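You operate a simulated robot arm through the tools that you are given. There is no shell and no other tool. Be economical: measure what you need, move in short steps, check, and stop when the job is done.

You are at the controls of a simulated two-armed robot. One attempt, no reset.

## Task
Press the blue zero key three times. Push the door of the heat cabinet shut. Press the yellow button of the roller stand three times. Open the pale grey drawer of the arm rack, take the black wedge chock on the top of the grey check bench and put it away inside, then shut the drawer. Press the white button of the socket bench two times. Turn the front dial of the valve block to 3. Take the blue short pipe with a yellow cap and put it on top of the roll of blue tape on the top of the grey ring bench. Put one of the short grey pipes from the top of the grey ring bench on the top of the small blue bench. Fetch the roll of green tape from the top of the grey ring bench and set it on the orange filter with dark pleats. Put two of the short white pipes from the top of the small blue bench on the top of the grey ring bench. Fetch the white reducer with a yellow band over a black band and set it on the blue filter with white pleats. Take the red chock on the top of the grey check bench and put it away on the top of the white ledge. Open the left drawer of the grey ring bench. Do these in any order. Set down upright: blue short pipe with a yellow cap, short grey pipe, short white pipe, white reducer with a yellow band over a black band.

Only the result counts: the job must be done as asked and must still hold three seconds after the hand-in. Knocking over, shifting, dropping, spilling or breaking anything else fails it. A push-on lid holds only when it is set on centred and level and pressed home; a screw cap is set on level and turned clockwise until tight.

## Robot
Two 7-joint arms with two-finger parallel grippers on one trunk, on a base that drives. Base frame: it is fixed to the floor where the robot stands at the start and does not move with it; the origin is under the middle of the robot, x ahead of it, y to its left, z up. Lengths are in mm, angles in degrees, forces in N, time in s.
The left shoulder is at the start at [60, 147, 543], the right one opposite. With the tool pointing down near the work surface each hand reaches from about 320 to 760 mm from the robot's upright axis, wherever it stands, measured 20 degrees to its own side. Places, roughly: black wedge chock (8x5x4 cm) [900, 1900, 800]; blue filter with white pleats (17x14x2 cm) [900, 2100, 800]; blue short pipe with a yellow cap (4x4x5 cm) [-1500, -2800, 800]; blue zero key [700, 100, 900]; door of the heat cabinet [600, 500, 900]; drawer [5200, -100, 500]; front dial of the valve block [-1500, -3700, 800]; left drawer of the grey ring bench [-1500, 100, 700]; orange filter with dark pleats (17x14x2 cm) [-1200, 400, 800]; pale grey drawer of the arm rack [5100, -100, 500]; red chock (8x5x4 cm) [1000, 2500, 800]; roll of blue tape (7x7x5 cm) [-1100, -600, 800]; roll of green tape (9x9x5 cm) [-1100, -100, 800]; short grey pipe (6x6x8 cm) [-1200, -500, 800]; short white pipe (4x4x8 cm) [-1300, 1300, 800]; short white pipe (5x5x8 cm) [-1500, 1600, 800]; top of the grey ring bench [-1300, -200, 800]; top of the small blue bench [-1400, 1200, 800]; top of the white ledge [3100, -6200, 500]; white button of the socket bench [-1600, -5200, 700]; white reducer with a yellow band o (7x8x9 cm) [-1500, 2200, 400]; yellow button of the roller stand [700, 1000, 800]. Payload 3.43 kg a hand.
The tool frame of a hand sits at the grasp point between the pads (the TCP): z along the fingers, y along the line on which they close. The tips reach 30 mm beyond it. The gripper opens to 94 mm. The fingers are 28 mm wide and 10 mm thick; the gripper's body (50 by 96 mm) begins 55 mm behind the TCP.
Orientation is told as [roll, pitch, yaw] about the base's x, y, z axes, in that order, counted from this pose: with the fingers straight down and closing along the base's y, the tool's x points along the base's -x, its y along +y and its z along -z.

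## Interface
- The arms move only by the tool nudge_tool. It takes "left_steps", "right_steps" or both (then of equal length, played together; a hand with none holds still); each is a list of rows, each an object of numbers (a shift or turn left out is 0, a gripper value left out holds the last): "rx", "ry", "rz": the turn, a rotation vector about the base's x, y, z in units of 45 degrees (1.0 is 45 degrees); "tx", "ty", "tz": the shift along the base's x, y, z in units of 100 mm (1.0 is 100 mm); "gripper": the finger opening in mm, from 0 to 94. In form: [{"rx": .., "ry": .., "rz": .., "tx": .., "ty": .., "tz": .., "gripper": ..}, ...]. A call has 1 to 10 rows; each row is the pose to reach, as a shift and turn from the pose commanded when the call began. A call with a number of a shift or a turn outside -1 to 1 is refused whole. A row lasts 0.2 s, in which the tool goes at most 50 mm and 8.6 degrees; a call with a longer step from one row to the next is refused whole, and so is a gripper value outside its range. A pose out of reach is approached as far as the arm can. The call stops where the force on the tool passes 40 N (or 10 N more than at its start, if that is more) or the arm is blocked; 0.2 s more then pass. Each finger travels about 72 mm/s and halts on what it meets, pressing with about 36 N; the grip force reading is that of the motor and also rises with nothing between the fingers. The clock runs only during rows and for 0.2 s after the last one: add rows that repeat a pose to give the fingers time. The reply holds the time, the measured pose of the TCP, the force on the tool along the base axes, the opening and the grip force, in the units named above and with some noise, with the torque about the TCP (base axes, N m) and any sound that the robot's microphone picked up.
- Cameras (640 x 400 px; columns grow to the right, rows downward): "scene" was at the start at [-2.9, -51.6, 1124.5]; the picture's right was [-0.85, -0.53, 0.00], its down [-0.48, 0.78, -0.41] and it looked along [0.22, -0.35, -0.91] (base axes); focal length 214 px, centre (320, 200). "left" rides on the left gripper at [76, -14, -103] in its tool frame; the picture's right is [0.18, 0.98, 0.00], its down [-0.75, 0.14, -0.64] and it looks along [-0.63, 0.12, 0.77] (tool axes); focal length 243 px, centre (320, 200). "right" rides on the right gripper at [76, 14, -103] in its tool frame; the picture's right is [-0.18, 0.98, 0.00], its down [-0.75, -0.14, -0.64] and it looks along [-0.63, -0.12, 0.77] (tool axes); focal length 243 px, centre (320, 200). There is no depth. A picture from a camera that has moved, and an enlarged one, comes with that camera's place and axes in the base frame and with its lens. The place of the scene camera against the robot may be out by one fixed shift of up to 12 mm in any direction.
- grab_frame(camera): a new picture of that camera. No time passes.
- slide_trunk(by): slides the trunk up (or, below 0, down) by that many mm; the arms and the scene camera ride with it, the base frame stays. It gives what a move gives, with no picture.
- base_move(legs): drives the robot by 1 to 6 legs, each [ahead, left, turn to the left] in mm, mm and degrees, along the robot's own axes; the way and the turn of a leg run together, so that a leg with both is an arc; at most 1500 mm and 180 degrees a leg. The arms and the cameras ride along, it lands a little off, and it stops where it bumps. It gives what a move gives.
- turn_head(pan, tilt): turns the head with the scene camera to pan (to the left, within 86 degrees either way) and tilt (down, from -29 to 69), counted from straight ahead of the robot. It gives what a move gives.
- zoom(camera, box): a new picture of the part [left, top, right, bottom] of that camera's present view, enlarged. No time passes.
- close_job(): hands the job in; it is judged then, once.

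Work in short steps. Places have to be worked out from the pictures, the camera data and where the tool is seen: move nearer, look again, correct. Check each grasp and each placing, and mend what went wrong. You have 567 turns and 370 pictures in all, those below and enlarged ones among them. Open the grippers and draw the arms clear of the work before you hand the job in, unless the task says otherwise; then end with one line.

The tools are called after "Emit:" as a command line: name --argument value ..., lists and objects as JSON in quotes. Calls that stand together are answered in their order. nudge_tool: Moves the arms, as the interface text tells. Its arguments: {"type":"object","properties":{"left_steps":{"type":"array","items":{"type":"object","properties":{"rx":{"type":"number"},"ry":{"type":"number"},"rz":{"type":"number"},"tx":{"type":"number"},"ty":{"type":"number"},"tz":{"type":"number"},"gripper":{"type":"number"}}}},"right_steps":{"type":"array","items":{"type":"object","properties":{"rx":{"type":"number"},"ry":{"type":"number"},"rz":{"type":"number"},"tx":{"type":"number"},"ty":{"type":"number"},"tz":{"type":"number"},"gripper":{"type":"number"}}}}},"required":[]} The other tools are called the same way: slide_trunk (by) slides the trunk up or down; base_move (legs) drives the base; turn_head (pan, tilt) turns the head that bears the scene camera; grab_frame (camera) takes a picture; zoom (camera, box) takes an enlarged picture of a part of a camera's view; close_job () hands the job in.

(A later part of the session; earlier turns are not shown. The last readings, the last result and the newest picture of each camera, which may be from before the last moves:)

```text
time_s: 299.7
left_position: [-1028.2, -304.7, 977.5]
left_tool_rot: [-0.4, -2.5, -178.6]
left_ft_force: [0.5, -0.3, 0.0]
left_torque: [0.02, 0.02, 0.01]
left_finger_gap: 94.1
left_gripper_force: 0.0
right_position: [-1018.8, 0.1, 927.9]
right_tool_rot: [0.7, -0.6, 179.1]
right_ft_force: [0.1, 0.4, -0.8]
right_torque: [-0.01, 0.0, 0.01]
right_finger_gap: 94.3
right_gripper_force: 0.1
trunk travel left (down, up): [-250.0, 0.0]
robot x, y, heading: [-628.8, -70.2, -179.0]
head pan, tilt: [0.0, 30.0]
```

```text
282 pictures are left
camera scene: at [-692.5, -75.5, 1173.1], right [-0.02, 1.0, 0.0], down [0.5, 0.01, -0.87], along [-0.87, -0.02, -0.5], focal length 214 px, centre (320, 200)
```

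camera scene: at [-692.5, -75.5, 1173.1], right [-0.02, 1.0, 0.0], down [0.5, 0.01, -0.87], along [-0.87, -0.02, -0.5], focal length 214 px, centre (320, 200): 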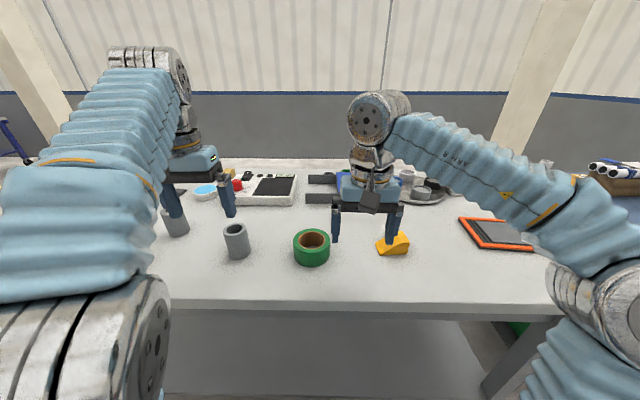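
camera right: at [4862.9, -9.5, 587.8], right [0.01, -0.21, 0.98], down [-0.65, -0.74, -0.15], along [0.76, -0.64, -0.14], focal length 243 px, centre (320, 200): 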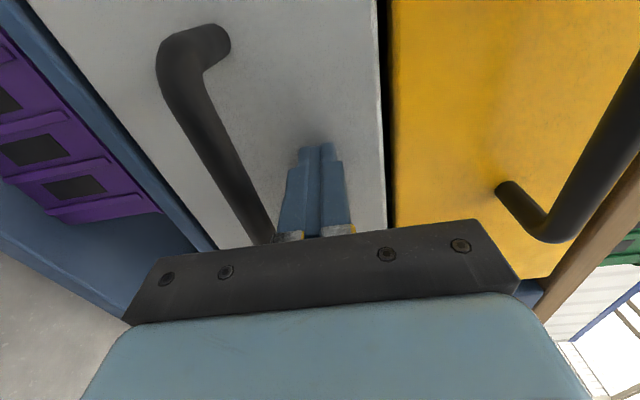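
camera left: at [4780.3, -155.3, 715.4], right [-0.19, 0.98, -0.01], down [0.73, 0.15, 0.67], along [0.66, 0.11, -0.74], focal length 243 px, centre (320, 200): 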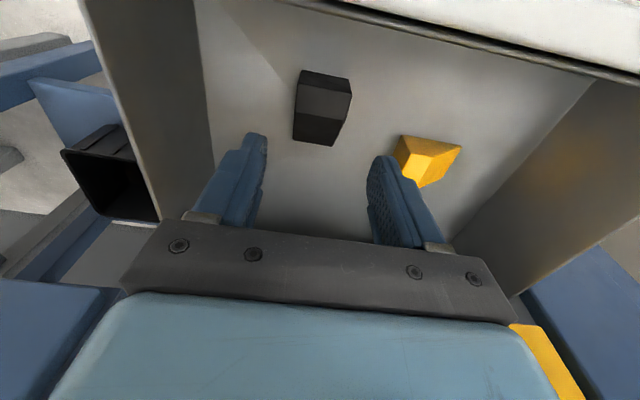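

The green tape is around [-1085, -107]; the orange filter around [-1160, 393]. I bring the right hand over the tape's +y wall and look.

Emit:
nudge_tool --right_steps '[{"tx": -0.2, "ty": -0.2, "gripper": 60}, {"tx": -0.4, "ty": -0.4}, {"tx": -0.6, "ty": -0.6}, {"tx": -0.67, "ty": -0.71}]'

Emit:
grab_frame --camera "right"

Emit:
zoom --camera "scene" --box '[240, 180, 420, 290]'

```text
time_s: 300.7
left_position: [-1029.1, -304.3, 977.9]
left_tool_rot: [-0.6, -2.5, -178.7]
left_ft_force: [0.1, 0.2, -0.3]
left_torque: [0.03, 0.02, 0.01]
left_finger_gap: 93.9
left_gripper_force: 0.0
right_position: [-1085.9, -70.2, 929.1]
right_tool_rot: [0.6, -0.6, 179.1]
right_ft_force: [-0.7, 0.3, 0.6]
right_torque: [0.01, 0.0, 0.0]
right_finger_gap: 60.1
right_gripper_force: 0.0
trunk travel left (down, up): [-250.0, 0.0]
robot x, y, heading: [-627.5, -73.4, -178.9]
head pan, tilt: [0.0, 30.0]
```

```text
281 pictures are left
camera right: at [-1008.9, -85.5, 1032.0], right [-0.2, -0.98, 0.01], down [-0.74, 0.16, 0.65], along [-0.64, 0.12, -0.76], focal length 243 px, centre (320, 200)
```

right: 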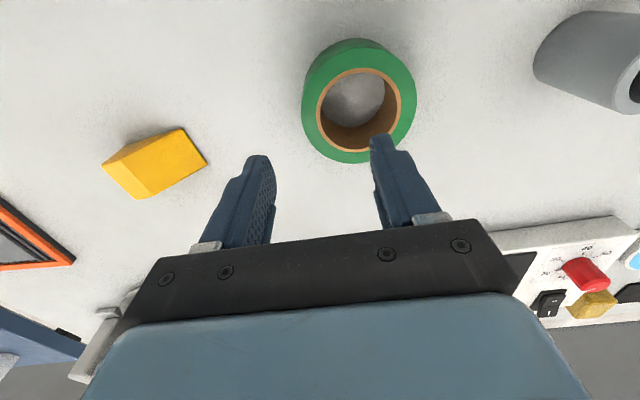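

```text
3.56 times, centred on (330, 235) of scene
camera zoom: at [-692.5, -75.6, 1173.0], right [-0.02, 1.0, 0.0], down [0.5, 0.01, -0.87], along [-0.87, -0.02, -0.5], focal length 763 px, centre (284, 76)
```

zoom: 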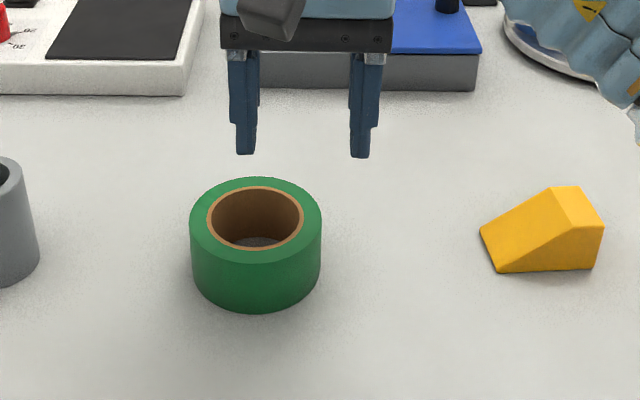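

Tape centre ≈ [-1082, -103], wall about 13 mm thick. I align the fingers around its +y wall and descend.

Emit:
nudge_tool --right_steps '[{"tx": 0.04, "ty": 0.055, "tz": -0.3}, {"tx": 0.04, "ty": 0.055, "tz": -0.5}]'

Emit:
grab_frame --camera "right"

```text
time_s: 301.3
left_position: [-1028.5, -303.7, 977.1]
left_tool_rot: [-0.4, -2.5, -178.7]
left_ft_force: [0.6, -0.2, 0.3]
left_torque: [-0.03, 0.0, -0.01]
left_finger_gap: 93.8
left_gripper_force: 0.0
right_position: [-1082.2, -65.2, 877.1]
right_tool_rot: [0.6, -0.7, 179.1]
right_ft_force: [-0.1, 0.9, -0.1]
right_torque: [-0.01, -0.01, -0.03]
right_finger_gap: 59.8
right_gripper_force: 0.0
trunk travel left (down, up): [-250.0, 0.0]
robot x, y, heading: [-625.1, -72.6, -178.7]
head pan, tilt: [0.0, 30.0]
```

```text
279 pictures are left
camera right: at [-1005.4, -79.7, 980.1], right [-0.2, -0.98, 0.01], down [-0.74, 0.16, 0.65], along [-0.64, 0.12, -0.76], focal length 243 px, centre (320, 200)
```

right: 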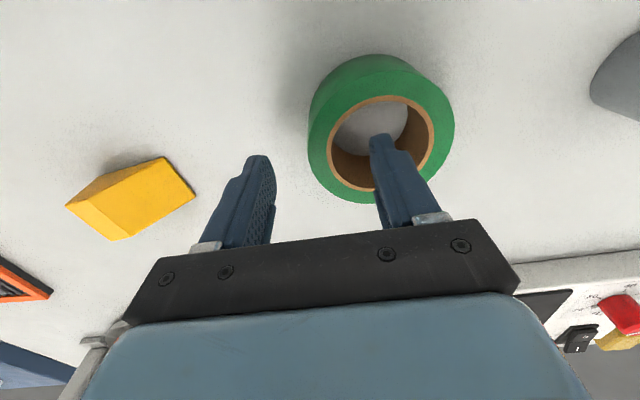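

Inner finger is centred in the hole. I descend 43 mm and close on the wall.

Emit:
nudge_tool --right_steps '[{"tz": -0.2}, {"tz": -0.35}, {"tz": -0.42}, {"tz": -0.42, "gripper": 30}, {"tz": -0.42, "gripper": 5}, {"tz": -0.42, "gripper": 5}, {"tz": -0.42, "gripper": 5}]'

Emit:
nudge_tool --right_steps '[{"tz": 0.3}, {"tz": 0.6}, {"tz": 0.8}]'

Emit:
grab_frame --camera "right"

```text
time_s: 301.6
left_position: [-1027.7, -304.3, 980.2]
left_tool_rot: [-0.3, -2.5, -178.6]
left_ft_force: [0.5, -1.1, -0.6]
left_torque: [0.01, 0.03, -0.02]
left_finger_gap: 94.1
left_gripper_force: 0.0
right_position: [-1080.5, -65.3, 874.6]
right_tool_rot: [1.4, -1.5, 179.0]
right_ft_force: [1.6, 3.2, 15.0]
right_torque: [-0.37, -0.26, 0.23]
right_finger_gap: 58.5
right_gripper_force: 0.0
trunk travel left (down, up): [-250.0, 0.0]
robot x, y, heading: [-629.3, -68.2, -178.7]
head pan, tilt: [0.0, 30.0]
stopped in row 1 (right hand): the force on the tool passed its limit at 65 N (the readings are from after the stop); the commanded pose is now the measured one
```

```text
time_s: 302.4
left_position: [-1027.9, -304.5, 978.0]
left_tool_rot: [-0.6, -2.6, -178.6]
left_ft_force: [-0.4, 0.2, 0.0]
left_torque: [-0.02, -0.03, 0.04]
left_finger_gap: 94.0
left_gripper_force: 0.0
right_position: [-1080.8, -65.9, 952.5]
right_tool_rot: [1.3, -1.4, 179.0]
right_ft_force: [0.0, 0.3, 0.2]
right_torque: [-0.01, -0.06, -0.01]
right_finger_gap: 60.1
right_gripper_force: 0.0
trunk travel left (down, up): [-250.0, 0.0]
robot x, y, heading: [-627.7, -73.7, -178.9]
head pan, tilt: [0.0, 30.0]
```

```text
278 pictures are left
camera right: at [-1003.1, -80.0, 1055.0], right [-0.2, -0.98, 0.03], down [-0.74, 0.17, 0.66], along [-0.65, 0.11, -0.75], focal length 243 px, centre (320, 200)
```

right: 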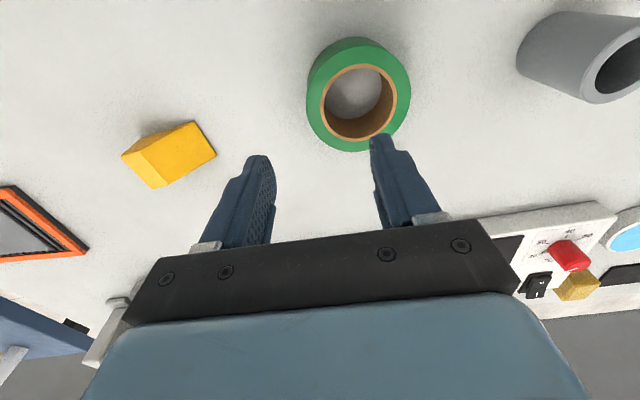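

The finger hit the rim: comparing with the fingertip in the picture, the hole centre is nearer x≈-1068. I correct by +14 mm in x and recheck just above.

Emit:
nudge_tool --right_steps '[{"tx": 0.15, "ty": 0.02}, {"tx": 0.15, "ty": 0.02, "tz": -0.35}, {"tx": 0.15, "ty": 0.02, "tz": -0.7}]'

Emit:
zoom --camera "right" --box '[200, 30, 480, 230]'

Emit:
zoom --camera "scene" --box '[240, 180, 420, 290]'

```text
time_s: 303.2
left_position: [-1028.4, -304.3, 977.2]
left_tool_rot: [-0.3, -2.5, -178.7]
left_ft_force: [-1.0, 0.1, -0.8]
left_torque: [0.0, 0.01, -0.01]
left_finger_gap: 94.4
left_gripper_force: 0.0
right_position: [-1066.9, -64.5, 879.9]
right_tool_rot: [1.4, -1.3, 179.0]
right_ft_force: [0.4, -0.3, 0.3]
right_torque: [0.01, 0.0, -0.01]
right_finger_gap: 59.8
right_gripper_force: 0.1
trunk travel left (down, up): [-250.0, 0.0]
robot x, y, heading: [-630.7, -73.8, -178.8]
head pan, tilt: [0.0, 30.0]
```

```text
2.00 times, centred on (340, 130) of right
camera zoom: at [-988.8, -78.0, 983.1], right [-0.2, -0.98, 0.03], down [-0.74, 0.17, 0.66], along [-0.65, 0.11, -0.75], focal length 485 px, centre (280, 340)
```

zoom: 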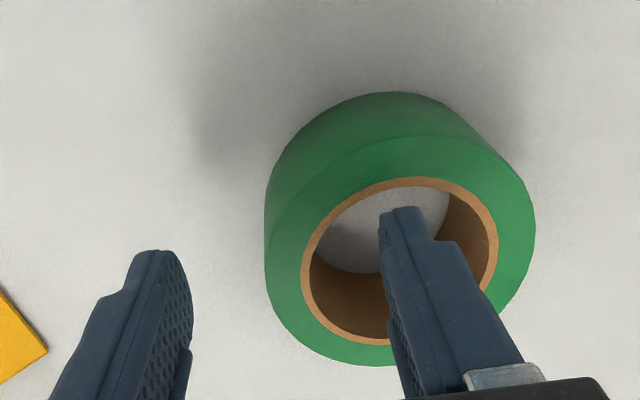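

```text
3.56 times, centred on (330, 235) of scene
camera zoom: at [-692.6, -75.6, 1173.1], right [-0.02, 1.0, 0.0], down [0.5, 0.01, -0.87], along [-0.87, -0.02, -0.5], focal length 763 px, centre (284, 76)
```

zoom: 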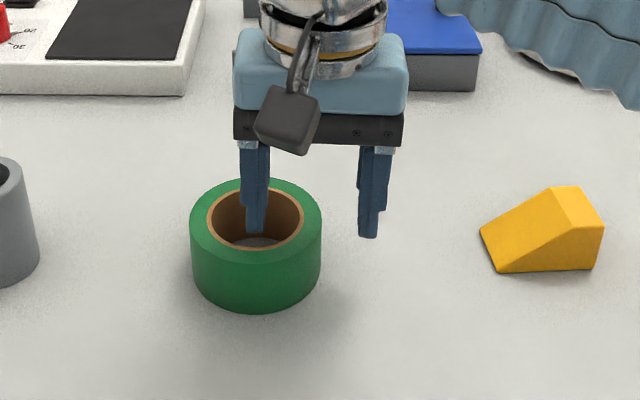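

Centred in the hole by both views. Descend carefully and close.

Emit:
nudge_tool --right_steps '[{"tz": -0.1}, {"tz": -0.2}, {"tz": -0.3}, {"tz": -0.4}, {"tz": -0.45}]'

Emit:
nudge_tool --right_steps '[{"gripper": 40}, {"gripper": 20}, {"gripper": 5}, {"gripper": 5}, {"gripper": 5}]'

Emit:
nudge_tool --right_steps '[{"tz": 0.3}, {"tz": 0.6}, {"tz": 0.9}]'

Emit:
grab_frame --camera "right"

```text
time_s: 303.8
left_position: [-1027.2, -303.3, 978.7]
left_tool_rot: [-0.4, -2.5, -178.7]
left_ft_force: [-0.2, 0.1, 0.0]
left_torque: [-0.01, 0.0, -0.03]
left_finger_gap: 94.0
left_gripper_force: 0.1
right_position: [-1066.2, -63.4, 875.0]
right_tool_rot: [2.0, -2.3, 178.9]
right_ft_force: [2.2, 3.1, 15.1]
right_torque: [-0.4, -0.23, 0.22]
right_finger_gap: 58.4
right_gripper_force: 0.1
trunk travel left (down, up): [-250.0, 0.0]
robot x, y, heading: [-628.3, -72.1, -178.9]
head pan, tilt: [0.0, 30.0]
stopped in row 2 (right hand): the force on the tool passed its limit at 53 N (the readings are from after the stop); the commanded pose is now the measured one
```

```text
time_s: 304.7
left_position: [-1027.3, -304.3, 977.5]
left_tool_rot: [-0.4, -2.5, -178.7]
left_ft_force: [-0.7, -0.3, 0.2]
left_torque: [0.01, 0.01, 0.02]
left_finger_gap: 94.1
left_gripper_force: 0.1
right_position: [-1066.6, -62.1, 874.8]
right_tool_rot: [2.0, -2.4, 178.7]
right_ft_force: [1.8, 3.3, 18.6]
right_torque: [0.1, -0.21, 0.06]
right_finger_gap: 6.8
right_gripper_force: 1.6
trunk travel left (down, up): [-250.0, 0.0]
robot x, y, heading: [-626.6, -72.9, -179.0]
head pan, tilt: [0.0, 30.0]
stopped in row 4 (right hand): the force on the tool passed its limit at 42 N (the readings are from after the stop); the commanded pose is now the measured one
```

```text
time_s: 305.5
left_position: [-1028.4, -303.9, 977.4]
left_tool_rot: [-0.4, -2.4, -178.8]
left_ft_force: [-0.8, -0.1, -0.9]
left_torque: [-0.03, -0.01, 0.0]
left_finger_gap: 93.9
left_gripper_force: 0.0
right_position: [-1068.5, -61.9, 962.5]
right_tool_rot: [1.9, -2.2, 178.8]
right_ft_force: [-0.3, 0.9, -0.1]
right_torque: [-0.02, -0.01, 0.0]
right_finger_gap: 4.8
right_gripper_force: 0.1
trunk travel left (down, up): [-250.0, 0.0]
robot x, y, heading: [-625.7, -73.8, -178.8]
head pan, tilt: [0.0, 30.0]
```

```text
275 pictures are left
camera right: at [-988.6, -76.0, 1063.6], right [-0.2, -0.98, 0.04], down [-0.72, 0.18, 0.67], along [-0.66, 0.11, -0.75], focal length 243 px, centre (320, 200)
```

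right: 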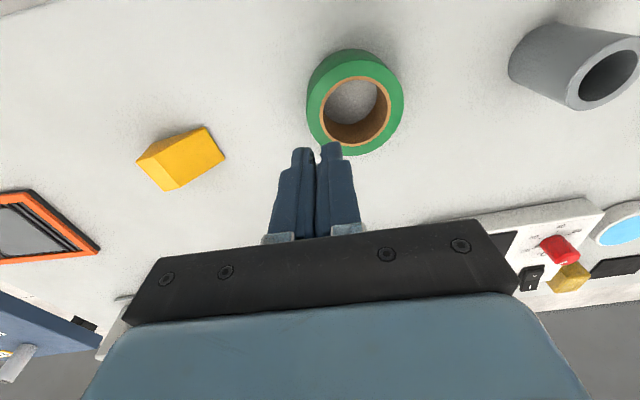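

The finger met resistance at the same height (tip z≈845) though visually inside the hole. I probe the bench height with the nearly closed fingers beside the tape to calibrate.

Emit:
nudge_tool --right_steps '[{"ty": 0.3, "gripper": 0}, {"ty": 0.55, "tz": -0.3}, {"ty": 0.55, "tz": -0.7}, {"ty": 0.55, "tz": -0.8}, {"ty": 0.55, "tz": -0.85}, {"ty": 0.55, "tz": -0.9}, {"ty": 0.55, "tz": -0.95}, {"ty": 0.55, "tz": -1.0}]'

Emit:
zoom --camera "scene" --box '[240, 180, 420, 290]'

```text
time_s: 307.3
left_position: [-1027.8, -303.6, 978.1]
left_tool_rot: [-0.4, -2.4, -178.8]
left_ft_force: [0.1, 0.0, 0.3]
left_torque: [0.01, -0.05, 0.03]
left_finger_gap: 93.8
left_gripper_force: 0.0
right_position: [-1067.3, -9.0, 864.0]
right_tool_rot: [2.0, -2.2, 178.8]
right_ft_force: [0.4, -1.0, -0.3]
right_torque: [-0.02, 0.02, 0.02]
right_finger_gap: 0.0
right_gripper_force: 33.2
trunk travel left (down, up): [-250.0, 0.0]
robot x, y, heading: [-626.3, -70.7, -179.0]
head pan, tilt: [0.0, 30.0]
```

```text
3.56 times, centred on (330, 235) of scene
camera zoom: at [-692.6, -75.5, 1173.1], right [-0.02, 1.0, 0.0], down [0.5, 0.01, -0.87], along [-0.87, -0.02, -0.5], focal length 763 px, centre (284, 76)
```

zoom: 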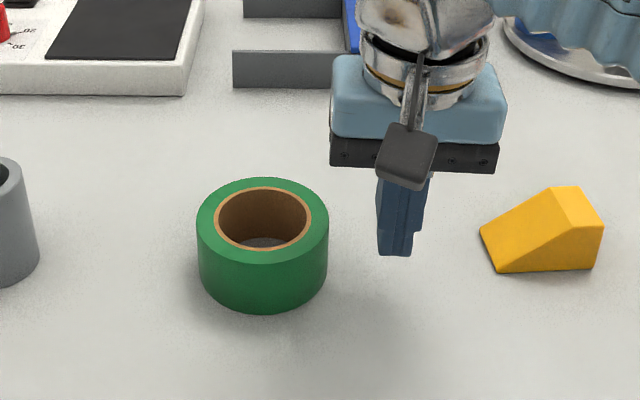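

The tape moved about 5 mm toward +y. I continue the probe down to the bench.

Emit:
nudge_tool --right_steps '[{"tz": -0.08}, {"tz": -0.16}, {"tz": -0.24}, {"tz": -0.32}, {"tz": -0.4}, {"tz": -0.48}]'

Emit:
zoom --camera "scene" --box '[240, 180, 420, 290]'

Emit:
zoom --camera "right" --box '[200, 30, 480, 230]'

```text
time_s: 308.5
left_position: [-1027.2, -304.4, 979.6]
left_tool_rot: [-0.4, -2.6, -178.7]
left_ft_force: [0.1, 0.0, -0.3]
left_torque: [-0.02, 0.03, 0.01]
left_finger_gap: 93.9
left_gripper_force: 0.0
right_position: [-1066.9, -7.3, 831.5]
right_tool_rot: [2.3, -3.0, 178.6]
right_ft_force: [4.9, 4.6, 17.5]
right_torque: [0.27, -0.36, 0.05]
right_finger_gap: 0.2
right_gripper_force: 33.1
trunk travel left (down, up): [-250.0, 0.0]
robot x, y, heading: [-626.1, -76.6, -179.0]
head pan, tilt: [0.0, 30.0]
stopped in row 6 (right hand): the force on the tool passed its limit at 53 N (the readings are from after the stop); the commanded pose is now the measured one
```

```text
3.56 times, centred on (330, 235) of scene
camera zoom: at [-691.1, -75.2, 1173.3], right [-0.02, 1.0, 0.0], down [0.5, 0.01, -0.87], along [-0.87, -0.02, -0.5], focal length 763 px, centre (284, 76)
```

zoom: 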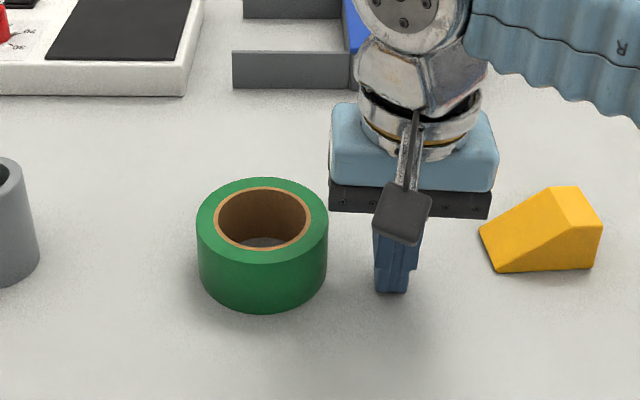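

```text
2.00 times, centred on (340, 130) of right
camera zoom: at [-986.5, -22.1, 930.5], right [-0.21, -0.98, 0.05], down [-0.71, 0.18, 0.68], along [-0.67, 0.1, -0.74], focal length 485 px, centre (280, 340)
```

zoom: 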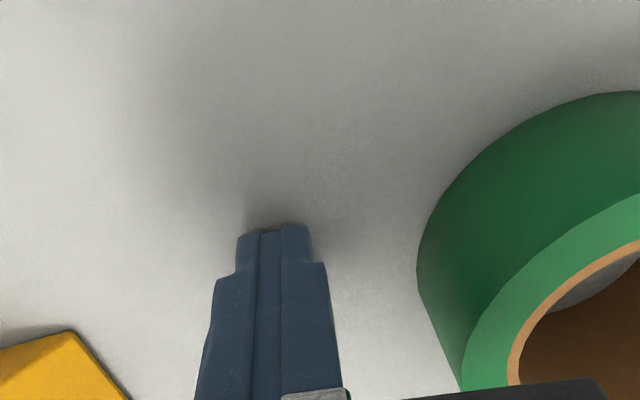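

The bench is at z≈800, tape top ≈848; the tape's hole seems solid to touch, so I'll grasp it from outside (≈87 mm, opening 94). I go above its centre with fingers fully open.

Emit:
nudge_tool --right_steps '[{"tz": 0.4}, {"tz": 0.8}, {"tz": 0.85, "ty": -0.4, "gripper": 94}, {"tz": 0.85, "ty": -0.84, "tx": -0.04, "rx": -0.04, "ry": -0.05}, {"tz": 0.75, "ty": -0.84, "tx": -0.04, "rx": -0.04, "ry": -0.05}, {"tz": 0.75, "ty": -0.84, "tx": -0.04, "rx": -0.04, "ry": -0.05}]'

Emit:
zoom --camera "scene" --box '[240, 180, 420, 290]'

Emit:
zoom --camera "right" --box '[180, 30, 460, 230]'

```text
time_s: 309.9
left_position: [-1028.3, -303.6, 977.6]
left_tool_rot: [-0.4, -2.6, -178.8]
left_ft_force: [-0.2, 0.4, -0.2]
left_torque: [-0.01, 0.0, 0.02]
left_finger_gap: 94.0
left_gripper_force: 0.2
right_position: [-1071.9, -94.9, 902.6]
right_tool_rot: [3.9, -0.5, 178.5]
right_ft_force: [1.0, -0.4, -0.5]
right_torque: [0.01, 0.0, 0.02]
right_finger_gap: 93.8
right_gripper_force: 0.0
trunk travel left (down, up): [-250.0, 0.0]
robot x, y, heading: [-626.9, -72.7, -178.6]
head pan, tilt: [0.0, 30.0]
```

```text
3.56 times, centred on (330, 235) of scene
camera zoom: at [-692.6, -75.5, 1173.0], right [-0.02, 1.0, 0.0], down [0.5, 0.01, -0.87], along [-0.87, -0.02, -0.5], focal length 763 px, centre (284, 76)
```

zoom: 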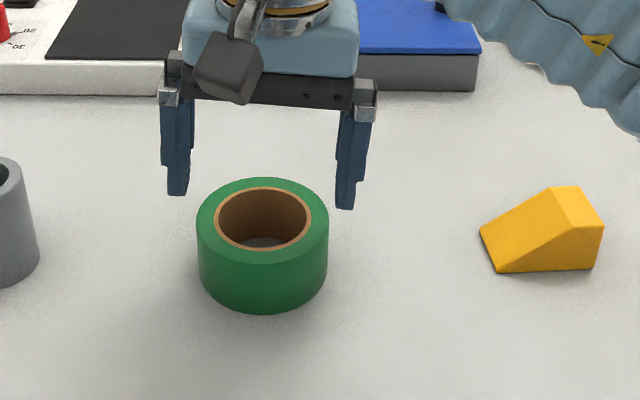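

```text
2.00 times, centred on (320, 130) of right
camera zoom: at [-995.8, -104.8, 1006.0], right [-0.21, -0.98, 0.07], down [-0.74, 0.2, 0.64], along [-0.64, 0.08, -0.77], focal length 485 px, centre (320, 340)
```

zoom: 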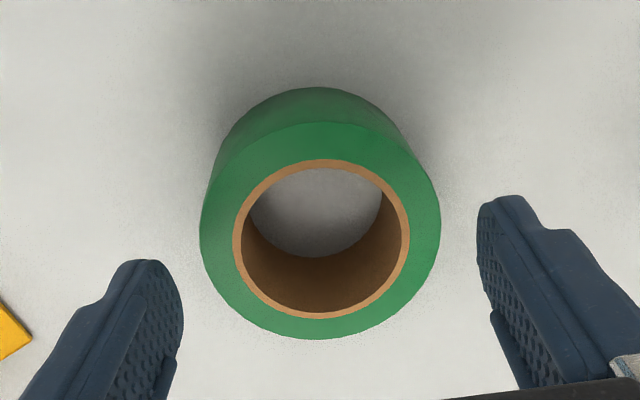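

Roll is 3.9° off; I correct it and check the alignment again just above the tape.

Emit:
nudge_tool --right_steps '[{"rx": 0.087}, {"rx": 0.087, "tz": -0.12, "ty": 0.02}, {"rx": 0.087, "tz": -0.2, "ty": 0.02}]'

Emit:
zoom --camera "scene" --box '[260, 190, 360, 270]'

Emit:
zoom --camera "right" --box '[180, 30, 460, 230]'

```text
time_s: 310.7
left_position: [-1028.4, -304.8, 977.9]
left_tool_rot: [-0.5, -2.5, -178.8]
left_ft_force: [-0.2, -0.4, 0.6]
left_torque: [0.01, 0.01, -0.03]
left_finger_gap: 94.0
left_gripper_force: 0.1
right_position: [-1074.2, -90.6, 883.9]
right_tool_rot: [-0.1, -0.6, 178.7]
right_ft_force: [0.3, 0.4, -0.7]
right_torque: [-0.02, 0.02, 0.0]
right_finger_gap: 93.8
right_gripper_force: 0.1
trunk travel left (down, up): [-250.0, 0.0]
robot x, y, heading: [-623.6, -72.2, -178.9]
head pan, tilt: [0.0, 30.0]
```

```text
5.00 times, centred on (310, 230) of scene
camera zoom: at [-692.7, -75.5, 1173.1], right [-0.02, 1.0, 0.0], down [0.5, 0.01, -0.87], along [-0.87, -0.02, -0.5], focal length 1072 px, centre (370, 50)
```

zoom: 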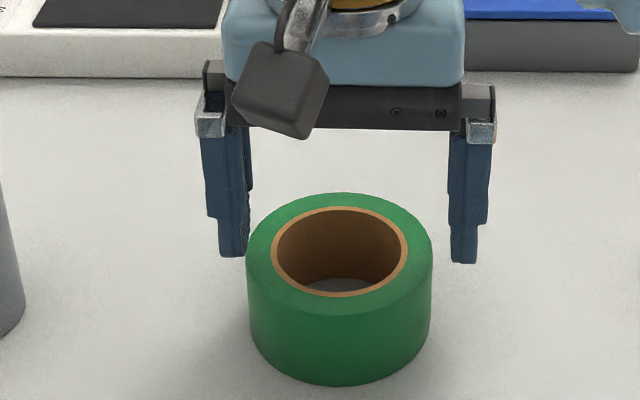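

```text
2.00 times, centred on (320, 130) of right
camera zoom: at [-997.1, -108.7, 986.1], right [-0.21, -0.98, 0.0], down [-0.74, 0.16, 0.65], along [-0.64, 0.13, -0.76], focal length 485 px, centre (320, 340)
```

zoom: 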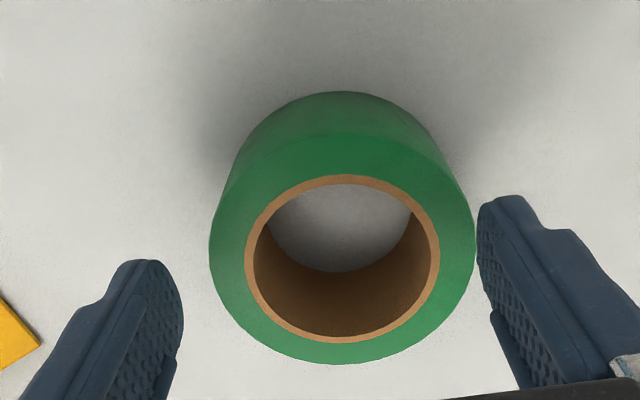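

Both views say shift 4 mm to −y. I correct and descend slowly around the tape.

Emit:
nudge_tool --right_steps '[{"ty": -0.04, "tx": 0.03}, {"ty": -0.04, "tx": 0.03, "tz": -0.06}, {"ty": -0.04, "tx": 0.03, "tz": -0.14}, {"ty": -0.04, "tx": 0.03, "tz": -0.24}, {"ty": -0.04, "tx": 0.03, "tz": -0.34}, {"ty": -0.04, "tx": 0.03, "tz": -0.44}]'

Emit:
zoom --camera "right" --box '[180, 30, 460, 230]'

```text
time_s: 312.1
left_position: [-1029.2, -304.5, 978.1]
left_tool_rot: [-0.4, -2.5, -178.6]
left_ft_force: [-0.5, 0.1, 0.6]
left_torque: [0.01, -0.02, 0.0]
left_finger_gap: 93.9
left_gripper_force: 0.1
right_position: [-1069.1, -96.8, 840.3]
right_tool_rot: [0.0, -0.7, 178.6]
right_ft_force: [0.3, 0.1, 0.6]
right_torque: [0.05, -0.01, 0.01]
right_finger_gap: 93.9
right_gripper_force: 0.0
trunk travel left (down, up): [-250.0, 0.0]
robot x, y, heading: [-626.9, -76.6, -179.2]
head pan, tilt: [0.0, 30.0]
```

```text
2.00 times, centred on (320, 130) of right
camera zoom: at [-993.1, -112.8, 941.7], right [-0.21, -0.98, 0.0], down [-0.74, 0.16, 0.65], along [-0.64, 0.13, -0.76], focal length 485 px, centre (320, 340)
```

zoom: 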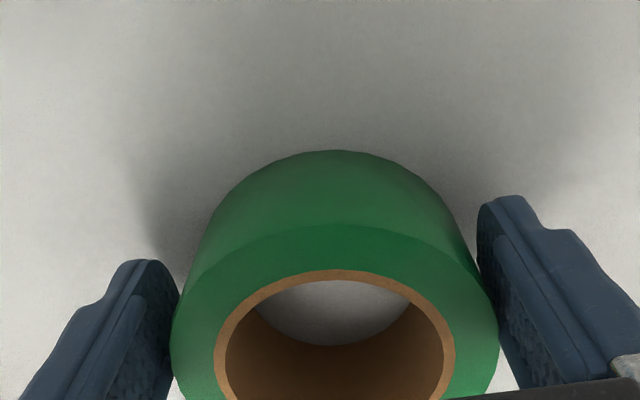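

Fingers now flank the tape without contact. I close the gripper and lift.

Emit:
nudge_tool --right_steps '[{"gripper": 80}, {"gripper": 70}, {"gripper": 70}, {"gripper": 70}]'

Emit:
nudge_tool --right_steps '[{"tz": 0.2}, {"tz": 0.5}, {"tz": 0.8}]'

Emit:
grab_frame --camera "right"

```text
time_s: 313.1
left_position: [-1028.8, -303.6, 977.4]
left_tool_rot: [-0.5, -2.5, -178.6]
left_ft_force: [0.3, -0.3, 0.3]
left_torque: [0.0, 0.04, -0.01]
left_finger_gap: 94.2
left_gripper_force: 0.0
right_position: [-1070.4, -96.2, 839.1]
right_tool_rot: [0.0, -0.6, 178.6]
right_ft_force: [0.1, 0.2, -0.2]
right_torque: [-0.02, 0.05, 0.02]
right_finger_gap: 91.5
right_gripper_force: 35.8
trunk travel left (down, up): [-250.0, 0.0]
robot x, y, heading: [-625.3, -74.4, -179.1]
head pan, tilt: [0.0, 30.0]
```

```text
time_s: 313.9
left_position: [-1027.9, -304.1, 978.3]
left_tool_rot: [-0.4, -2.4, -178.7]
left_ft_force: [0.4, -0.2, -0.5]
left_torque: [0.02, -0.01, 0.03]
left_finger_gap: 93.8
left_gripper_force: 0.0
right_position: [-1068.9, -94.2, 918.4]
right_tool_rot: [0.0, -0.7, 178.6]
right_ft_force: [-0.7, -0.1, -1.2]
right_torque: [0.02, 0.01, 0.04]
right_finger_gap: 91.6
right_gripper_force: 35.8
trunk travel left (down, up): [-250.0, 0.0]
robot x, y, heading: [-624.5, -77.0, -178.7]
head pan, tilt: [0.0, 30.0]
```

```text
266 pictures are left
camera right: at [-992.9, -111.9, 1021.4], right [-0.21, -0.98, 0.0], down [-0.74, 0.16, 0.65], along [-0.64, 0.13, -0.76], focal length 243 px, centre (320, 200)
```

right: 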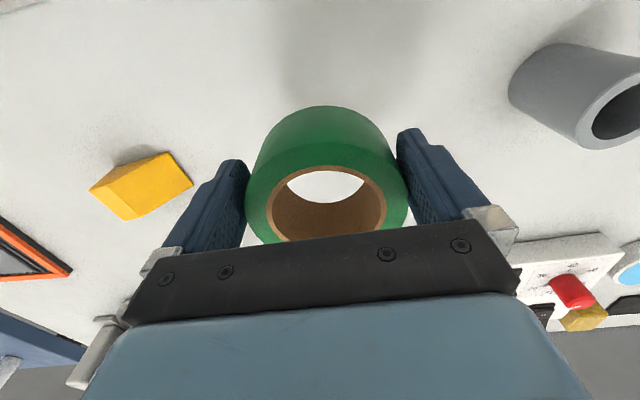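

Tape held. I drive 430 mm to the right (+y) to the orange filter and look.

Emit:
base_move --legs '[[0, -430, -1]]'

Emit:
grab_frame --camera "scene"

```text
time_s: 316.5
left_position: [-1035.3, 123.8, 976.4]
left_tool_rot: [-0.4, -2.5, -178.9]
left_ft_force: [-0.2, -0.3, 0.1]
left_torque: [0.0, -0.01, 0.01]
left_finger_gap: 94.2
left_gripper_force: 0.0
right_position: [-1076.3, 333.0, 918.9]
right_tool_rot: [-0.1, -0.6, 178.3]
right_ft_force: [-0.1, -0.2, -0.9]
right_torque: [-0.05, -0.05, -0.03]
right_finger_gap: 91.6
right_gripper_force: 35.9
trunk travel left (down, up): [-250.0, 0.0]
robot x, y, heading: [-633.8, 355.9, -179.4]
head pan, tilt: [0.0, 30.0]
```

```text
265 pictures are left
camera scene: at [-699.8, 351.3, 1173.0], right [-0.01, 1.0, 0.0], down [0.5, 0.01, -0.87], along [-0.87, -0.01, -0.5], focal length 214 px, centre (320, 200)
```

scene: 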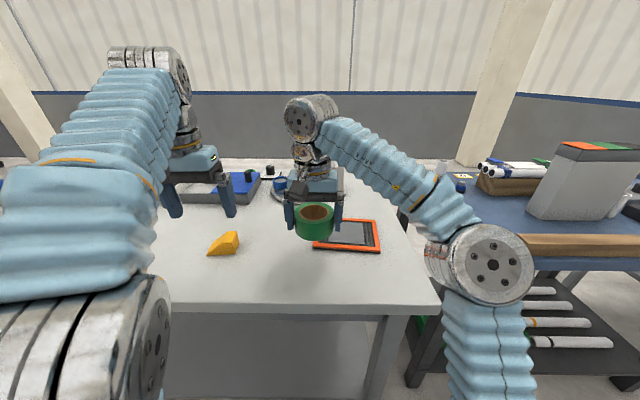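

Emit:
zoom --camera "scene" --box '[270, 170, 410, 270]'

```text
4.00 times, centred on (340, 220) of scene
camera zoom: at [-699.8, 351.3, 1173.0], right [-0.01, 1.0, 0.0], down [0.5, 0.01, -0.87], along [-0.87, -0.01, -0.5], focal length 858 px, centre (240, 120)
```

zoom: 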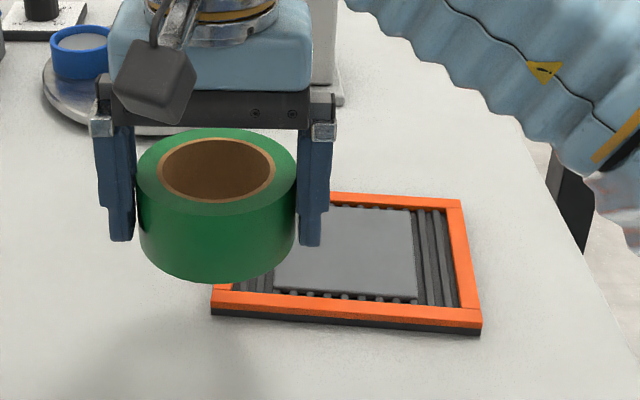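

The filter's centre is about [-1142, 421], its top near z≈820. I move the tape above it.

Emit:
nudge_tool --right_steps '[{"tx": -0.2, "ty": 0.3}, {"tx": -0.4, "ty": 0.6}, {"tx": -0.55, "ty": 0.88}, {"tx": -0.66, "ty": 0.88}, {"tx": -0.66, "ty": 0.88}]'

Emit:
zoom --camera "scene" --box '[270, 170, 410, 270]'

Emit:
grab_frame --camera "right"

```text
time_s: 317.7
left_position: [-1035.9, 123.9, 978.6]
left_tool_rot: [-0.4, -2.5, -178.9]
left_ft_force: [-0.5, 0.5, 0.7]
left_torque: [0.01, -0.01, 0.03]
left_finger_gap: 93.9
left_gripper_force: 0.0
right_position: [-1143.1, 421.3, 918.5]
right_tool_rot: [0.0, -0.6, 178.4]
right_ft_force: [-1.1, 0.3, -0.9]
right_torque: [-0.01, 0.01, -0.01]
right_finger_gap: 91.5
right_gripper_force: 36.2
trunk travel left (down, up): [-250.0, 0.0]
robot x, y, heading: [-634.6, 351.6, -178.9]
head pan, tilt: [0.0, 30.0]
```

```text
4.00 times, centred on (340, 220) of scene
camera zoom: at [-699.8, 351.4, 1173.0], right [-0.01, 1.0, 0.0], down [0.5, 0.01, -0.87], along [-0.87, -0.01, -0.5], focal length 858 px, centre (240, 120)
```

zoom: 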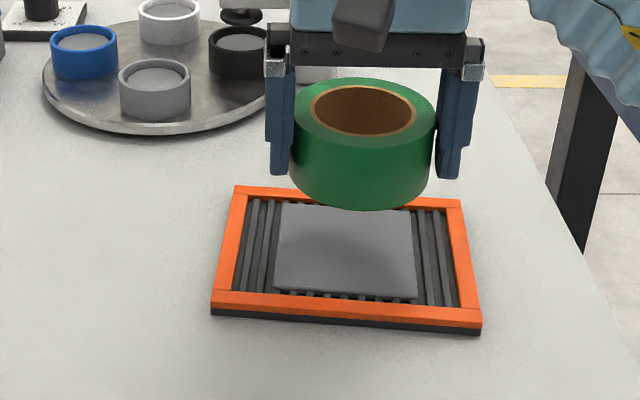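

```text
262 pictures are left
camera right: at [-1066.8, 404.1, 1021.2], right [-0.21, -0.98, 0.0], down [-0.74, 0.16, 0.65], along [-0.64, 0.14, -0.76], focal length 243 px, centre (320, 200)
```

right: 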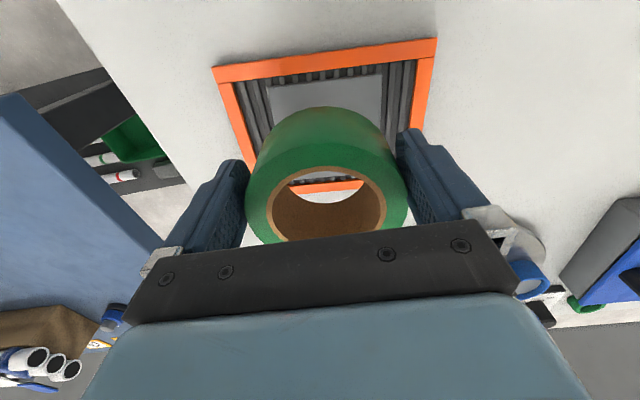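

Nearly over the centre; I shift 5 mm to −y and lower onto the pad.

Emit:
nudge_tool --right_steps '[{"ty": -0.05, "tz": -0.2}, {"ty": -0.05, "tz": -0.4}, {"ty": -0.05, "tz": -0.48}, {"ty": -0.05, "tz": -0.53}, {"ty": -0.05, "tz": -0.57}, {"ty": -0.05, "tz": -0.61}, {"ty": -0.05, "tz": -0.65}]'

Emit:
zoom --camera "scene" --box '[270, 170, 410, 270]'

```text
time_s: 319.3
left_position: [-1036.6, 124.9, 978.5]
left_tool_rot: [-0.4, -2.4, -178.9]
left_ft_force: [-0.4, 0.2, -0.3]
left_torque: [0.01, 0.0, -0.02]
left_finger_gap: 94.0
left_gripper_force: 0.0
right_position: [-1141.1, 416.5, 853.5]
right_tool_rot: [0.0, -0.6, 178.5]
right_ft_force: [-0.3, 0.2, -1.2]
right_torque: [0.0, -0.01, 0.0]
right_finger_gap: 91.2
right_gripper_force: 36.0
trunk travel left (down, up): [-250.0, 0.0]
robot x, y, heading: [-631.2, 352.1, -179.4]
head pan, tilt: [0.0, 30.0]
```

```text
4.00 times, centred on (340, 220) of scene
camera zoom: at [-699.8, 351.4, 1173.0], right [-0.01, 1.0, 0.0], down [0.5, 0.01, -0.87], along [-0.87, -0.01, -0.5], focal length 858 px, centre (240, 120)
```

zoom: 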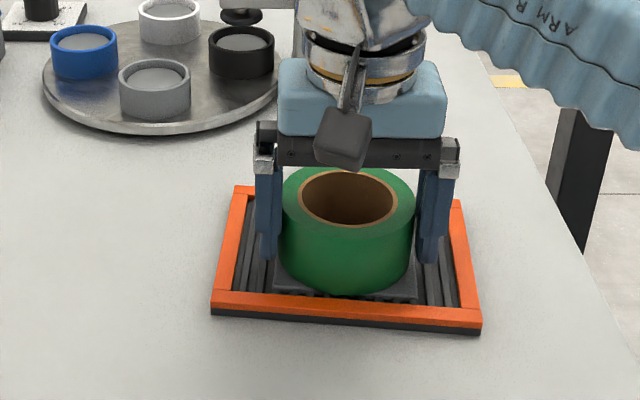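

Well aligned over the pad. I lower until contact.

Emit:
nudge_tool --right_steps '[{"tz": -0.03}, {"tz": -0.06}, {"tz": -0.09}, {"tz": -0.12}, {"tz": -0.15}, {"tz": -0.18}]'

```text
time_s: 320.5
left_position: [-1035.4, 124.8, 977.9]
left_tool_rot: [-0.4, -2.6, -178.8]
left_ft_force: [0.5, 0.8, 0.6]
left_torque: [0.0, -0.02, 0.03]
left_finger_gap: 94.2
left_gripper_force: 0.0
right_position: [-1141.6, 416.0, 842.3]
right_tool_rot: [0.1, -1.1, 178.5]
right_ft_force: [3.7, 0.4, 16.4]
right_torque: [0.45, -0.41, -0.01]
right_finger_gap: 88.8
right_gripper_force: 35.9
trunk travel left (down, up): [-250.0, 0.0]
robot x, y, heading: [-633.7, 351.6, -179.4]
head pan, tilt: [0.0, 30.0]
stopped in row 5 (right hand): the force on the tool passed its limit at 44 N (the readings are from after the stop); the commanded pose is now the measured one
```

Contact. I relieve, open fully and lift straight up.

Emit:
nudge_tool --right_steps '[{"tz": 0.02, "gripper": 94}, {"tz": 0.02, "gripper": 94}, {"tz": 0.02, "gripper": 94}, {"tz": 0.15}, {"tz": 0.4}, {"tz": 0.8}]'

Emit:
zoom --camera "scene" --box '[270, 170, 410, 270]'

```text
time_s: 321.9
left_position: [-1036.3, 123.5, 978.6]
left_tool_rot: [-0.4, -2.5, -178.9]
left_ft_force: [-0.3, -0.4, 0.9]
left_torque: [-0.03, 0.03, 0.04]
left_finger_gap: 93.9
left_gripper_force: 0.1
right_position: [-1141.5, 416.6, 919.9]
right_tool_rot: [0.1, -1.0, 178.4]
right_ft_force: [0.1, -0.5, 0.1]
right_torque: [-0.03, 0.0, -0.01]
right_finger_gap: 93.9
right_gripper_force: 0.2
trunk travel left (down, up): [-250.0, 0.0]
robot x, y, heading: [-631.1, 354.2, -179.2]
head pan, tilt: [0.0, 30.0]
```

```text
4.00 times, centred on (340, 220) of scene
camera zoom: at [-699.2, 351.4, 1173.0], right [-0.01, 1.0, 0.0], down [0.5, 0.01, -0.87], along [-0.87, -0.01, -0.5], focal length 858 px, centre (240, 120)
```

zoom: 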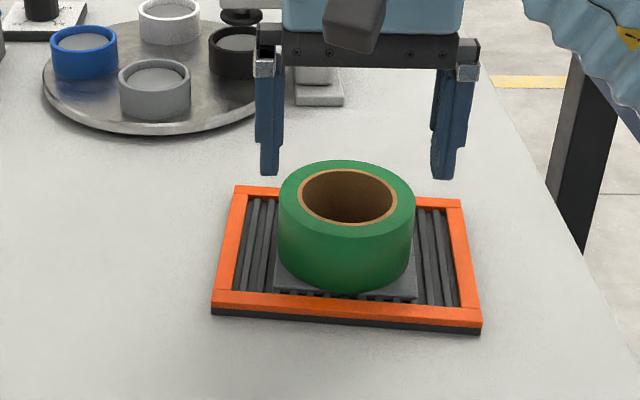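

The green tape sits flat and centred on the filter. Next a grey pipe: I drive back left 430 mm and use the left hand.

Emit:
base_move --legs '[[0, 430, -0.6]]'

Emit:
nudge_tool --left_steps '[{"tx": 0.3, "ty": -0.4, "tz": 0.1}, {"tx": 0.4, "ty": -0.8, "tz": 0.1}]'

Emit:
turn_head --pan 20 --tilt 35

Emit:
grab_frame --camera "scene"

Emit:
grab_frame --camera "left"

```text
time_s: 324.5
left_position: [-1034.4, -306.5, 978.1]
left_tool_rot: [-0.4, -2.5, -179.4]
left_ft_force: [0.2, 0.8, -0.1]
left_torque: [0.0, 0.02, -0.01]
left_finger_gap: 94.1
left_gripper_force: 0.1
right_position: [-1136.3, -13.5, 918.4]
right_tool_rot: [0.0, -0.9, 177.8]
right_ft_force: [-0.4, 0.0, -0.4]
right_torque: [0.0, 0.0, 0.0]
right_finger_gap: 94.0
right_gripper_force: 0.1
trunk travel left (down, up): [-250.0, 0.0]
robot x, y, heading: [-627.5, -82.9, -179.5]
head pan, tilt: [0.0, 30.0]
```

```text
refused: row 1 steps farther than a row can; nothing moved
```

```text
time_s: 325.4
left_position: [-1033.5, -306.0, 978.0]
left_tool_rot: [-0.3, -2.5, -179.5]
left_ft_force: [-0.7, 0.7, -0.2]
left_torque: [0.0, -0.01, -0.04]
left_finger_gap: 94.1
left_gripper_force: 0.1
right_position: [-1135.8, -13.5, 919.1]
right_tool_rot: [0.1, -0.9, 177.9]
right_ft_force: [-0.7, 0.7, -0.9]
right_torque: [0.0, 0.03, 0.02]
right_finger_gap: 93.9
right_gripper_force: 0.1
trunk travel left (down, up): [-250.0, 0.0]
robot x, y, heading: [-629.6, -79.3, -180.0]
head pan, tilt: [20.0, 35.0]
```

```text
259 pictures are left
camera scene: at [-687.7, -113.2, 1165.3], right [-0.35, 0.94, 0.0], down [0.54, 0.2, -0.82], along [-0.77, -0.28, -0.57], focal length 214 px, centre (320, 200)
```

scene: 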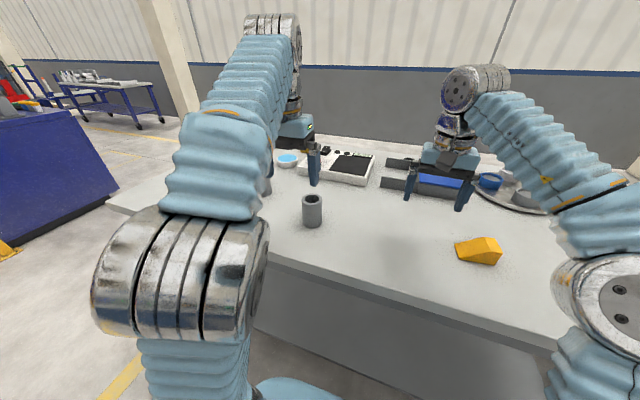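

```text
258 pictures are left
camera left: at [-954.1, -293.2, 1076.4], right [0.19, -0.98, -0.02], down [-0.72, -0.15, 0.67], along [-0.66, -0.12, -0.74], focal length 243 px, centre (320, 200)
```

left: 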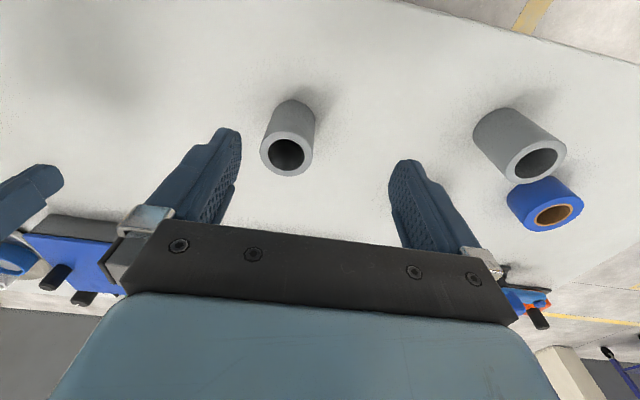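

The nearest grey pipe is at about [-1075, -279]. I centre the left hand above it.

Emit:
nudge_tool --left_steps '[{"tx": -0.2, "ty": 0.14}, {"tx": -0.41, "ty": 0.27}, {"tx": -0.41, "ty": 0.27, "tz": -0.3}]'

Emit:
grab_frame --camera "left"

Emit:
zoom --camera "scene" --box '[250, 130, 370, 240]'

```text
time_s: 326.2
left_position: [-1076.2, -280.4, 947.1]
left_tool_rot: [-0.3, -2.5, -179.5]
left_ft_force: [0.3, 0.1, -1.0]
left_torque: [0.0, 0.0, 0.0]
left_finger_gap: 93.8
left_gripper_force: 0.0
right_position: [-1136.9, -14.6, 918.9]
right_tool_rot: [0.1, -0.8, 177.8]
right_ft_force: [-0.2, -1.0, 0.0]
right_torque: [0.0, -0.03, 0.02]
right_finger_gap: 94.1
right_gripper_force: 0.1
trunk travel left (down, up): [-250.0, 0.0]
robot x, y, heading: [-633.7, -79.9, -179.8]
head pan, tilt: [20.0, 35.0]
```

```text
257 pictures are left
camera left: at [-995.6, -267.0, 1045.8], right [0.19, -0.98, -0.02], down [-0.72, -0.15, 0.67], along [-0.66, -0.12, -0.74], focal length 243 px, centre (320, 200)
```

left: 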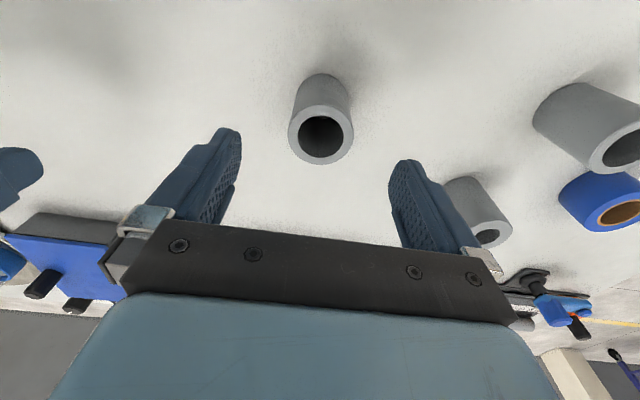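

```text
3.64 times, centred on (310, 185) of scene
camera zoom: at [-687.8, -113.2, 1165.3], right [-0.35, 0.94, 0.0], down [0.54, 0.2, -0.82], along [-0.77, -0.28, -0.57], focal length 780 px, centre (356, 254)
```

zoom: 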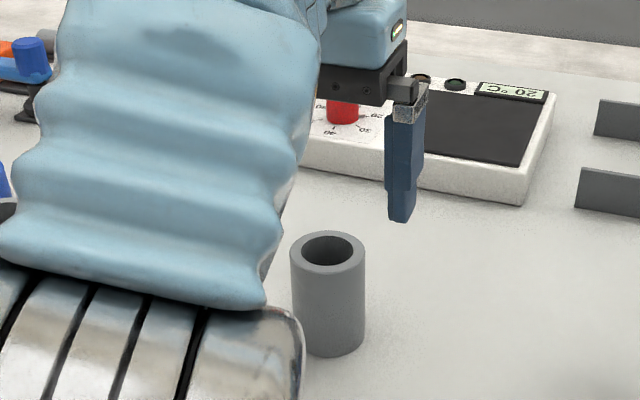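

Aligned. I correct the 2.5° pitch, descend and grip the pipe.

Emit:
nudge_tool --left_steps '[{"ry": -0.055, "tz": -0.3}, {"ry": -0.055, "tz": -0.6}, {"ry": -0.055, "tz": -0.85}, {"ry": -0.055, "tz": -0.95}, {"ry": -0.055, "tz": -0.95, "gripper": 60}, {"ry": -0.055, "tz": -0.95, "gripper": 30}, {"ry": -0.055, "tz": -0.95, "gripper": 30}, {"ry": -0.055, "tz": -0.95, "gripper": 30}]'

Emit:
grab_frame --camera "left"

```text
time_s: 328.0
left_position: [-1076.4, -279.8, 850.7]
left_tool_rot: [-0.5, 0.0, -179.4]
left_ft_force: [0.5, -0.7, 0.4]
left_torque: [-0.07, 0.01, -0.01]
left_finger_gap: 53.7
left_gripper_force: 36.3
right_position: [-1136.6, -14.1, 919.9]
right_tool_rot: [0.0, -0.8, 177.9]
right_ft_force: [0.6, 0.2, -0.9]
right_torque: [0.04, 0.01, -0.04]
right_finger_gap: 94.0
right_gripper_force: 0.0
trunk travel left (down, up): [-250.0, 0.0]
robot x, y, heading: [-629.2, -82.9, -179.7]
head pan, tilt: [20.0, 35.0]
```

```text
255 pictures are left
camera left: at [-999.7, -266.0, 952.6], right [0.19, -0.98, -0.01], down [-0.75, -0.15, 0.64], along [-0.63, -0.12, -0.77], focal length 243 px, centre (320, 200)
```

left: 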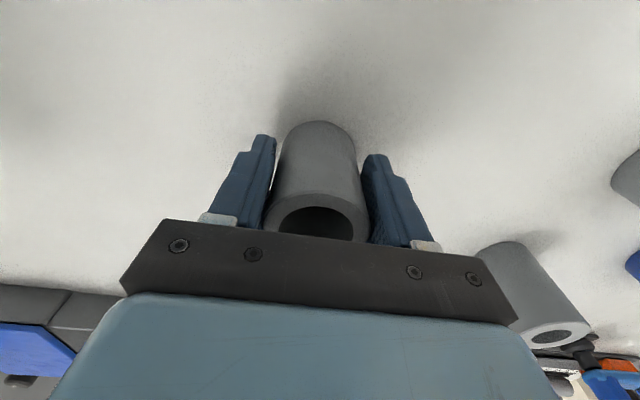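

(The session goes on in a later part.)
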